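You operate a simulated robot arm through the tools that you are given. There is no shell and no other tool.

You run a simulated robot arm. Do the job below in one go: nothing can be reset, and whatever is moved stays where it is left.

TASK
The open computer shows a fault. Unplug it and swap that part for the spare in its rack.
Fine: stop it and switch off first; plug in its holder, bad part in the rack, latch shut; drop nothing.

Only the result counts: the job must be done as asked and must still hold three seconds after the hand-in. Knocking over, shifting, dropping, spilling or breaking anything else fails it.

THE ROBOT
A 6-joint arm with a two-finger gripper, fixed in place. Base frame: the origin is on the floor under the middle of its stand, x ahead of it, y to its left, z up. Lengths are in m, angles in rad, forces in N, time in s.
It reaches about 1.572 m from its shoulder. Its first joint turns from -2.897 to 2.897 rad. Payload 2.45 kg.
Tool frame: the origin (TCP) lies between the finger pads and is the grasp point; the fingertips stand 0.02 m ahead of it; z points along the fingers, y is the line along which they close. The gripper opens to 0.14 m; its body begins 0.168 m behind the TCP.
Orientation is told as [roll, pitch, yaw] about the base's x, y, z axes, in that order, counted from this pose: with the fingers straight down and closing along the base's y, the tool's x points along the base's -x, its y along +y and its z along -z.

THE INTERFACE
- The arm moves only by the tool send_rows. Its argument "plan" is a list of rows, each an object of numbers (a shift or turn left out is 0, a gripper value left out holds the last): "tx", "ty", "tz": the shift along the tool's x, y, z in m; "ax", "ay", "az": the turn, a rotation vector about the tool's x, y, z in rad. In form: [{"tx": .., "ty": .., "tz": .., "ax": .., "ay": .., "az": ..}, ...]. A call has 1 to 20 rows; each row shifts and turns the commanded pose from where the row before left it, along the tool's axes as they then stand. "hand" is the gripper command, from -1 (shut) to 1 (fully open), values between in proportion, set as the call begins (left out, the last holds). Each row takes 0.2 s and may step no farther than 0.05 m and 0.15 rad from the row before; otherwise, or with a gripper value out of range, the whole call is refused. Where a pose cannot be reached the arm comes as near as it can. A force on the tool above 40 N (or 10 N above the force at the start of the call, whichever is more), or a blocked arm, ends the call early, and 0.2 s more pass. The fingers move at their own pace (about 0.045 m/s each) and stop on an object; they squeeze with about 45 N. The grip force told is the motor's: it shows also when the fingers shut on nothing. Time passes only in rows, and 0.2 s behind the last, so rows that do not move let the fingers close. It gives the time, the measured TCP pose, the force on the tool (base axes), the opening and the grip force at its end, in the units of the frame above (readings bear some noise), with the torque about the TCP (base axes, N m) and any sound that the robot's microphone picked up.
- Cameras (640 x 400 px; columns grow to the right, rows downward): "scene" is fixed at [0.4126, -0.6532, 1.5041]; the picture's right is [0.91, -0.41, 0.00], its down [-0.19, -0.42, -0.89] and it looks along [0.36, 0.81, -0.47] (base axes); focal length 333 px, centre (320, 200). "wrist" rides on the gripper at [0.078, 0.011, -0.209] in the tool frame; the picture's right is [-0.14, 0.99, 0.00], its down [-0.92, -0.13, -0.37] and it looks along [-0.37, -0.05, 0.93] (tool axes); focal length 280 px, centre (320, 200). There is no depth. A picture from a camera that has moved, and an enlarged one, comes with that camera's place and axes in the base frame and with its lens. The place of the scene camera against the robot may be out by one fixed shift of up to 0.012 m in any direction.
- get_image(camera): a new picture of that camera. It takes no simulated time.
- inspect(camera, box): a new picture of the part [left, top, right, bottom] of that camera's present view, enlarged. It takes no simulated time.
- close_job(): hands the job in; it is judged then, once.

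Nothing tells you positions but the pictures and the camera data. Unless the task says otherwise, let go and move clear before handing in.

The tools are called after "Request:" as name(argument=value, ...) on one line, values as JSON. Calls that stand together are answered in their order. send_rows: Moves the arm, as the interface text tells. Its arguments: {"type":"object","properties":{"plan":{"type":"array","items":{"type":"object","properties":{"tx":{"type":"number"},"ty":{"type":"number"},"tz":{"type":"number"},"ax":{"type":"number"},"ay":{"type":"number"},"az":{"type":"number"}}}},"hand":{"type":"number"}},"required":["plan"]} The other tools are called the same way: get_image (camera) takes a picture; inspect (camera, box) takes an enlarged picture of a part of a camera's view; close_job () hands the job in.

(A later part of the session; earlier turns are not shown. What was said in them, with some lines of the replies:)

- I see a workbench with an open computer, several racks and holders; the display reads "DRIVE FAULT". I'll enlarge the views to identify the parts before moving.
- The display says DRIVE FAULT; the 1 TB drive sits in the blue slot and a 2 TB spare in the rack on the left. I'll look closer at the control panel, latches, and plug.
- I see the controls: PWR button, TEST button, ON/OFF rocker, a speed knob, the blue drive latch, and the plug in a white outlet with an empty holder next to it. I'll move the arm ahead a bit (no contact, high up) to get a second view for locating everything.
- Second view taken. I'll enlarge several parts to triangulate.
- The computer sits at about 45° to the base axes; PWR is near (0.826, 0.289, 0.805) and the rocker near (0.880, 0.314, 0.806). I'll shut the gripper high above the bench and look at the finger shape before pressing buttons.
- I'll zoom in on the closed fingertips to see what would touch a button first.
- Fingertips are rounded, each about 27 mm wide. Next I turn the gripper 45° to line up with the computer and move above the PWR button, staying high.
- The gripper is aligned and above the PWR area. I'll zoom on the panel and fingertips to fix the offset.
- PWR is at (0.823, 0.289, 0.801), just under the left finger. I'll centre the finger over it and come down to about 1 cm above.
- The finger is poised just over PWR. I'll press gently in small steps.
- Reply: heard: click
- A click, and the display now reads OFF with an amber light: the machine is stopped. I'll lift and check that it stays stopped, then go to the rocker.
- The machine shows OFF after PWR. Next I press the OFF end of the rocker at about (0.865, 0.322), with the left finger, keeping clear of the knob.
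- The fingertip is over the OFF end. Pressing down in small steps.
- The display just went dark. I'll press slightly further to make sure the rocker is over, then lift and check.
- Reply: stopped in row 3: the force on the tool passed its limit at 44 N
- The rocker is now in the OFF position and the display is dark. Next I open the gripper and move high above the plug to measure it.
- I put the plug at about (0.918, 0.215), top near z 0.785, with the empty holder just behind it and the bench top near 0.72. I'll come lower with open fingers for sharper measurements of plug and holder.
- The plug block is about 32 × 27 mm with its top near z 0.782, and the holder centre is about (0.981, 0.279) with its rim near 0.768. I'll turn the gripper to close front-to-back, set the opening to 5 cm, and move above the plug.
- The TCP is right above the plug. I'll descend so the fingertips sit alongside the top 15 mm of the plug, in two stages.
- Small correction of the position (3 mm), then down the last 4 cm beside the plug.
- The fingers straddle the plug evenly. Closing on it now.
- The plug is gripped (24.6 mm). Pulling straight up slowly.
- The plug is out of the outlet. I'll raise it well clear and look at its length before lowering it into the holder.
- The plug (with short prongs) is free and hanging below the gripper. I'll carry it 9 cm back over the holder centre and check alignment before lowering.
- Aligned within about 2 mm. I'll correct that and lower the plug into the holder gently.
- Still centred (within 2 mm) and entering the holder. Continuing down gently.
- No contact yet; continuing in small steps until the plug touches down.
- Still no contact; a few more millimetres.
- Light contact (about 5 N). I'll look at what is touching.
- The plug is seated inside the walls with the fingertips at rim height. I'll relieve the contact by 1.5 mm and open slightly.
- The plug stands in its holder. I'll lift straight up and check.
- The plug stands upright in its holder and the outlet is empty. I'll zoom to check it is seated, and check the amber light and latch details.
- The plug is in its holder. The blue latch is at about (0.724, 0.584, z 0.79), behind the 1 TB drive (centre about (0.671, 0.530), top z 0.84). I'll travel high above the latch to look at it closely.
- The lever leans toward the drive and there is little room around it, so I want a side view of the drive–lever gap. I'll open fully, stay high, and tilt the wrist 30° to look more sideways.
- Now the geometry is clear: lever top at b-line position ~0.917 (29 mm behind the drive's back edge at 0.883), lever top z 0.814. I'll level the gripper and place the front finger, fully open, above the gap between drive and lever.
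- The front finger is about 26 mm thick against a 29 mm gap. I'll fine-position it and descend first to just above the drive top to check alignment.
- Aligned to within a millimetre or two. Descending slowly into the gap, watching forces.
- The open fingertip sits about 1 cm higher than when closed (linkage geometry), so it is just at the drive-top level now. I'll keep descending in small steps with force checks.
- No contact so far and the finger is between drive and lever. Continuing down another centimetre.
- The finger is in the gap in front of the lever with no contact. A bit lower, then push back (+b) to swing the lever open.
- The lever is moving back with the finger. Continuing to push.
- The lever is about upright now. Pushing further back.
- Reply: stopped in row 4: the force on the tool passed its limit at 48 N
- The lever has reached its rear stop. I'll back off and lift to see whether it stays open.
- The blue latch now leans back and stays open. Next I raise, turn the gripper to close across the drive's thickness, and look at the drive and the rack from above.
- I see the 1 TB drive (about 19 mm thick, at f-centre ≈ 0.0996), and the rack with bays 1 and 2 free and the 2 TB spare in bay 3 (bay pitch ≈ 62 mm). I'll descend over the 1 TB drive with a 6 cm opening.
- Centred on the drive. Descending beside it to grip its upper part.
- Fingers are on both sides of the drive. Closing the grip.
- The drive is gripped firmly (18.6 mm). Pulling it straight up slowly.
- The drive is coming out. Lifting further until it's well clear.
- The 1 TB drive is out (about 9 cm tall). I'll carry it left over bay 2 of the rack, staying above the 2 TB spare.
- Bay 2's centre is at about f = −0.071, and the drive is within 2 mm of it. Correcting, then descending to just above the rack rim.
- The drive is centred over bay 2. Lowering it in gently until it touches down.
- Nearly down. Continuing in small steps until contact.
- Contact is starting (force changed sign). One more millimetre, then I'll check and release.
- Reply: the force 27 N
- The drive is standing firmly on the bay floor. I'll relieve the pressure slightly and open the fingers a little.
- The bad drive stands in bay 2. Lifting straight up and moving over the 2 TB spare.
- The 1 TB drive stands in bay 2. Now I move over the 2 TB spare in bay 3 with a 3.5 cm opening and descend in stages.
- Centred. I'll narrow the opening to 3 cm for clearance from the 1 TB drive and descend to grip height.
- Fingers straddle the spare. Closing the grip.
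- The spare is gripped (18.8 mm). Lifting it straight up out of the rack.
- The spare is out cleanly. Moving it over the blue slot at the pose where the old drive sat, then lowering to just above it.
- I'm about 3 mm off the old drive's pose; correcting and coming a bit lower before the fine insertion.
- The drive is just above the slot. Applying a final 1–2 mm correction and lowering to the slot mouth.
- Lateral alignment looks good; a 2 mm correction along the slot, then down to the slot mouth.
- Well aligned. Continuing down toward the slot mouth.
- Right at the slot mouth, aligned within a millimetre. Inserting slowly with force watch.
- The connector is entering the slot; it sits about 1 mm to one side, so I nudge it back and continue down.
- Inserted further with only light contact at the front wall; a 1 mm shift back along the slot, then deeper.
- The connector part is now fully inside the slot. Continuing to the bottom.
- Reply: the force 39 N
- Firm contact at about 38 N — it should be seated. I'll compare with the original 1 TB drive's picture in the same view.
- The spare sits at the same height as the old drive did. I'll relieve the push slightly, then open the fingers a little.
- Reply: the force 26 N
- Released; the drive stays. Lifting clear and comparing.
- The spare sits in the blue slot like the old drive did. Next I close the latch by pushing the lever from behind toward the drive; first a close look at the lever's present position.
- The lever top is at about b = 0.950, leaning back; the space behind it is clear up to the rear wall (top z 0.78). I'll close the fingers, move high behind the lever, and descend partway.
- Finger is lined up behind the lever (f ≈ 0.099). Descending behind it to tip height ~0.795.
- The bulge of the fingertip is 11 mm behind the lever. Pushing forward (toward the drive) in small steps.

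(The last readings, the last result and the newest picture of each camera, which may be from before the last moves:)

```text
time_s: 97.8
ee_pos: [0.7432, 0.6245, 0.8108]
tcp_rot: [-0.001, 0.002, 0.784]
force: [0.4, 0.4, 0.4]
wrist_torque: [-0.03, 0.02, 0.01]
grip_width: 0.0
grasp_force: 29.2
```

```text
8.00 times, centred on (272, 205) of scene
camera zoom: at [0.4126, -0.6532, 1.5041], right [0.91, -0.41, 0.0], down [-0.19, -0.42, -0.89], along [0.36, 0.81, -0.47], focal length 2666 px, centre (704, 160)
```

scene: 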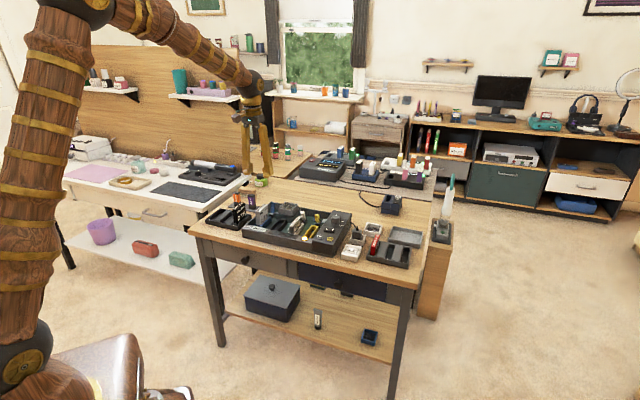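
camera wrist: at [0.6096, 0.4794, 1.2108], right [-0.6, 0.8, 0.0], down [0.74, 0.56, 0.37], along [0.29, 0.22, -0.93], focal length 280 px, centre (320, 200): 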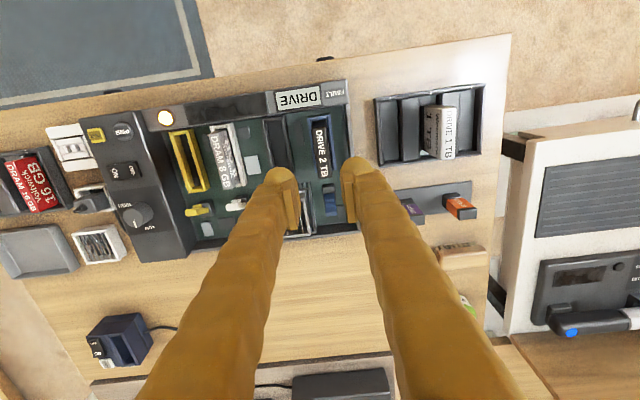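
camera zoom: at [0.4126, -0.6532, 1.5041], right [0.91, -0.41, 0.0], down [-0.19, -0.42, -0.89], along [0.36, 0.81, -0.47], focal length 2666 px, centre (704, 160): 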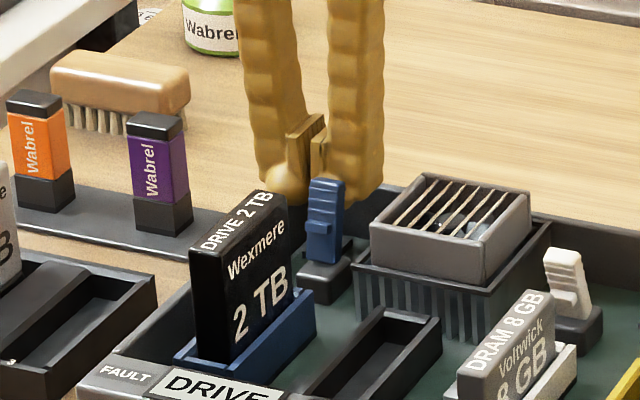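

Request:
send_rows(plan=[{"tx": 0.004}, {"tx": 0.004}, {"tx": 0.004}], hand=-1)

Request:
inspect(camera="wrist", box=[240, 90, 400, 190])

Request:
inspect(camera="scene", box=[240, 180, 304, 230])

```text
time_s: 98.6
ee_pos: [0.7339, 0.6168, 0.8106]
tcp_rot: [-0.001, 0.002, 0.785]
force: [-0.1, 0.7, -0.6]
wrist_torque: [-0.02, 0.0, -0.01]
grip_width: 0.0
grasp_force: 29.6
```

```text
4.00 times, centred on (320, 140) of wrist
camera zoom: at [0.6718, 0.5696, 1.0206], right [-0.6, 0.8, 0.0], down [0.74, 0.56, 0.37], along [0.29, 0.22, -0.93], focal length 1122 px, centre (320, 440)
```

zoom: 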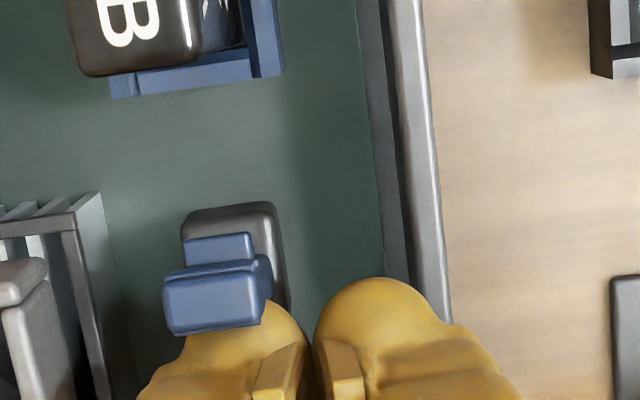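

```text
8.00 times, centred on (272, 205) of scene
camera zoom: at [0.4126, -0.6532, 1.5041], right [0.91, -0.41, 0.0], down [-0.19, -0.42, -0.89], along [0.36, 0.81, -0.47], focal length 2666 px, centre (704, 160)
```

zoom: 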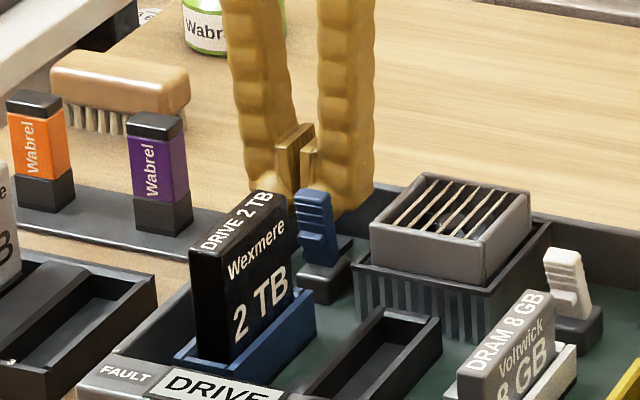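

The lever is swinging toward the drive. Continuing until it reaches its stop.

Request:
send_rows(plan=[{"tx": 0.003}, {"tx": 0.003}, {"tx": 0.003}], hand=-1)

Request:
inspect(camera="wrist", box=[240, 90, 400, 190])

Request:
inspect(camera="scene", box=[240, 180, 304, 230])

```text
time_s: 99.4
ee_pos: [0.7298, 0.6102, 0.8127]
tcp_rot: [-0.003, 0.002, 0.785]
force: [10.5, 10.8, 1.6]
wrist_torque: [0.11, -0.13, 0.1]
grip_width: 0.0
grasp_force: 29.2
```

```text
4.00 times, centred on (320, 140) of wrist
camera zoom: at [0.6667, 0.5628, 1.0228], right [-0.6, 0.8, 0.0], down [0.74, 0.56, 0.37], along [0.29, 0.22, -0.93], focal length 1122 px, centre (320, 440)
```

zoom: 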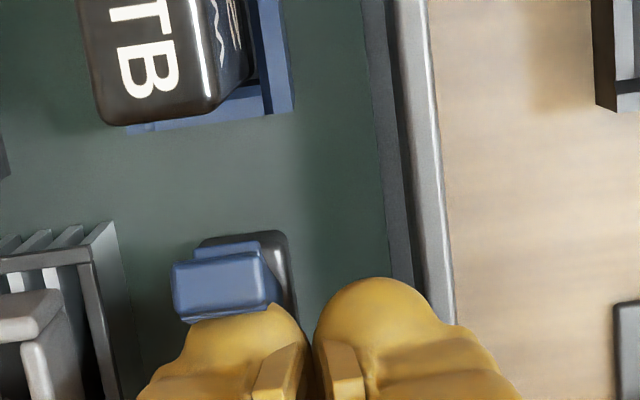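

```text
8.00 times, centred on (272, 205) of scene
camera zoom: at [0.4126, -0.6532, 1.5041], right [0.91, -0.41, 0.0], down [-0.19, -0.42, -0.89], along [0.36, 0.81, -0.47], focal length 2666 px, centre (704, 160)
```

zoom: 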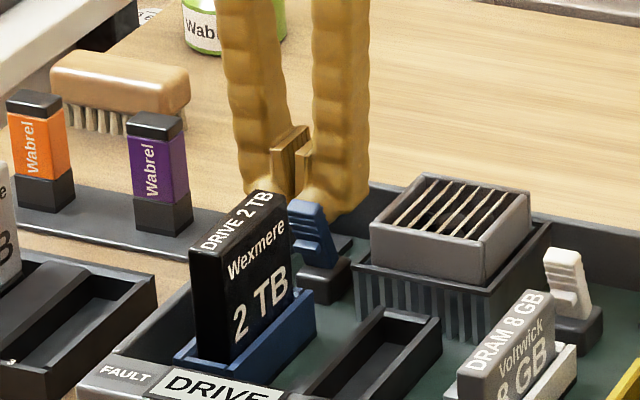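

The lever has met its shut stop (15 N). One more slight push to be sure, then back off and look.

Request:
send_rows(plan=[{"tx": 0.001}, {}], hand=-1)

Request:
send_rows(plan=[{"tx": -0.01}, {"tx": -0.015}, {"tz": -0.04}, {"tz": -0.05}, {"tz": -0.05}, {}], hand=-1)

Request:
inspect(camera="scene", box=[240, 190, 352, 260])

Request:
inspect(camera="scene", box=[240, 180, 304, 230])

Request:
get_image(camera="wrist")

```text
time_s: 100.2
ee_pos: [0.7296, 0.6101, 0.8131]
tcp_rot: [-0.003, -0.003, 0.782]
force: [6.2, 4.3, 0.0]
wrist_torque: [0.07, -0.04, 0.1]
grip_width: 0.0
grasp_force: 29.7
stopped in row 2: the force on the tool passed its limit at 41 N (the readings are from after the stop); the commanded pose is now the measured one
```

```text
time_s: 101.6
ee_pos: [0.7467, 0.6266, 0.9556]
tcp_rot: [-0.002, -0.001, 0.786]
force: [-0.1, -0.2, 0.1]
wrist_torque: [-0.04, 0.01, 0.02]
grip_width: 0.0
grasp_force: 29.4
```

```text
5.71 times, centred on (296, 225) of scene
camera zoom: at [0.4126, -0.6532, 1.5041], right [0.91, -0.41, 0.0], down [-0.19, -0.42, -0.89], along [0.36, 0.81, -0.47], focal length 1905 px, centre (457, 57)
```

zoom: 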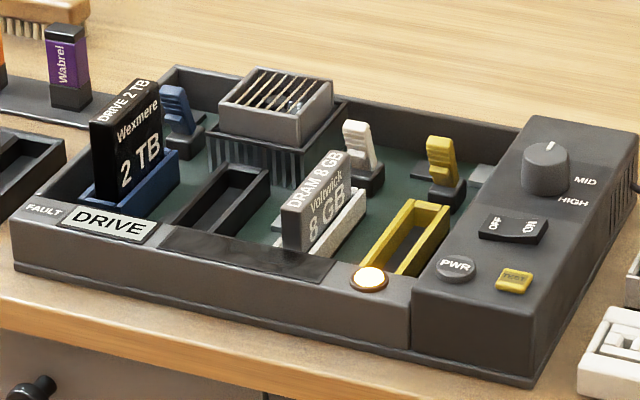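

```text
8.00 times, centred on (272, 205) of scene
camera zoom: at [0.4126, -0.6532, 1.5041], right [0.91, -0.41, 0.0], down [-0.19, -0.42, -0.89], along [0.36, 0.81, -0.47], focal length 2666 px, centre (704, 160)
```

zoom: 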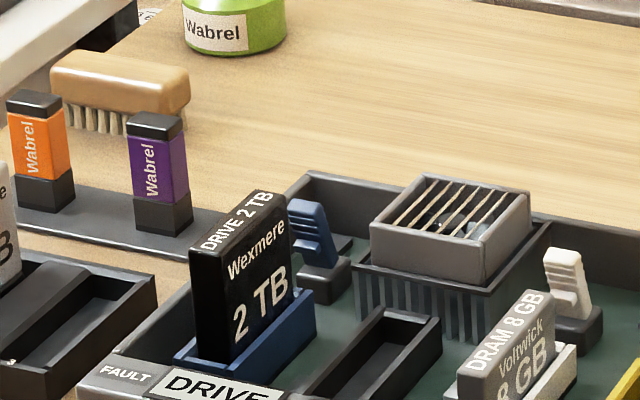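

```text
taken
camera wrist: at [0.6831, 0.5799, 1.1656], right [-0.6, 0.8, 0.0], down [0.74, 0.56, 0.37], along [0.3, 0.22, -0.93], focal length 280 px, centre (320, 200)
```

wrist: 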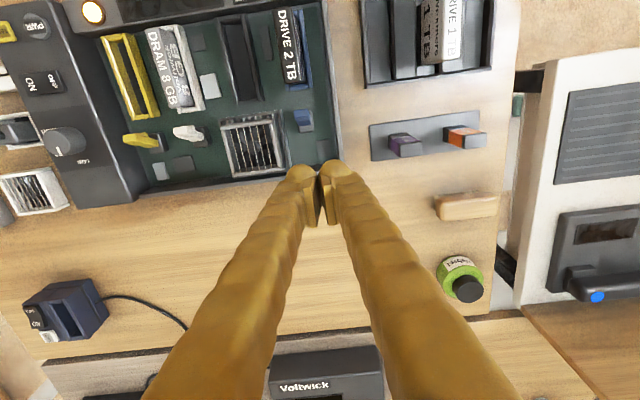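

The latch is back at exactly its original shut position and the spare sits as the old drive did. I'll move clear upward and do a final check of plug, rack, latch and switches.

Request:
send_rows(plan=[{"tz": -0.05}, {"tz": -0.05}, {"tz": -0.05}, {"tx": 0.04}, {"tx": 0.04}, {}, {}], hand=0)

Request:
get_image(camera="scene")

Request:
inspect(camera="scene", box=[330, 200, 410, 260])

Request:
inspect(camera="scene", box=[195, 185, 275, 240])

Request:
get_image(camera="wrist")

```text
time_s: 103.2
ee_pos: [0.6883, 0.5729, 1.1003]
tcp_rot: [-0.001, -0.001, 0.785]
force: [-0.8, -0.3, -0.7]
wrist_torque: [0.02, -0.01, 0.01]
grip_width: 0.0703
grasp_force: 0.1
```

```text
taken
```

scene: 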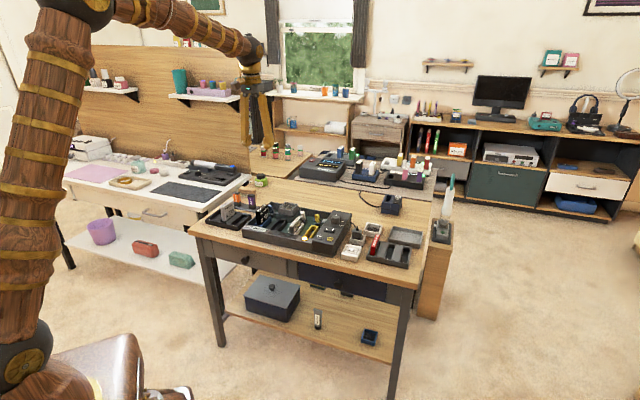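

```text
6.67 times, centred on (370, 230) of scene
camera zoom: at [0.4126, -0.6532, 1.5041], right [0.91, -0.41, 0.0], down [-0.19, -0.42, -0.89], along [0.36, 0.81, -0.47], focal length 2222 px, centre (-13, 0)
```

zoom: 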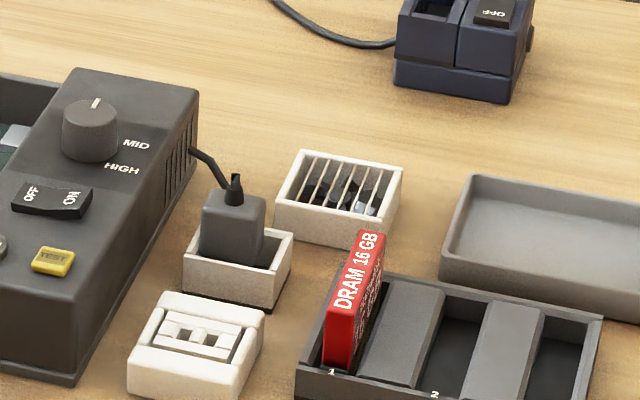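

```text
7.27 times, centred on (235, 212) of scene
camera zoom: at [0.4126, -0.6532, 1.5041], right [0.91, -0.41, 0.0], down [-0.19, -0.42, -0.89], along [0.36, 0.81, -0.47], focal length 2424 px, centre (938, 109)
```

zoom: 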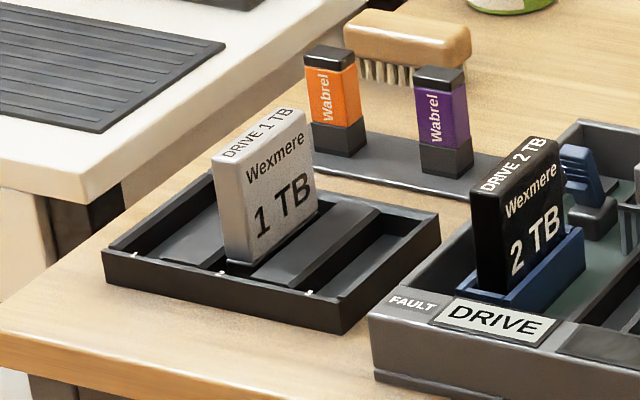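

```text
taken
camera wrist: at [0.6251, 0.5251, 1.31], right [-0.6, 0.8, 0.0], down [0.74, 0.56, 0.37], along [0.3, 0.22, -0.93], focal length 280 px, centre (320, 200)
```

wrist: 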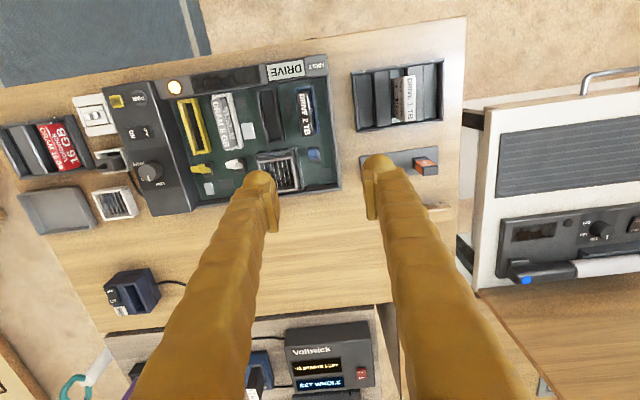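

Everything checks out. The machine is stopped with its rocker on OFF, and the plug stands in its holder. The bad 1 TB drive is in rack bay 2, the 2 TB spare is seated in the blue slot, and the latch is shut. The arm is clear and holding nothing, so I'm handing the job in.

Request:
close_job()

```text
The job is handed in.
```

The faulty 1 TB drive is swapped for the 2 TB spare, and the job is handed in. I haven't seen the verdict. I never powered the computer back up, so I don't know whether the fault itself is cleared.

- **Shutdown:** I pressed PWR (the display changed to OFF), then set the rocker to OFF. The display is dark, but the light on the front stayed amber, even with the plug out.
- **Plug:** It is out of the outlet and standing upright in the white holder beside it.
- **Drives:** The 1 TB drive stands in bay 2 of the drive rack. The 2 TB spare is pressed fully into the blue slot, level with where the old drive sat.
- **Latch:** The blue latch is shut, back in its original position.

I saw nothing dropped, knocked over or shifted. The arm is empty and clear of the bench.
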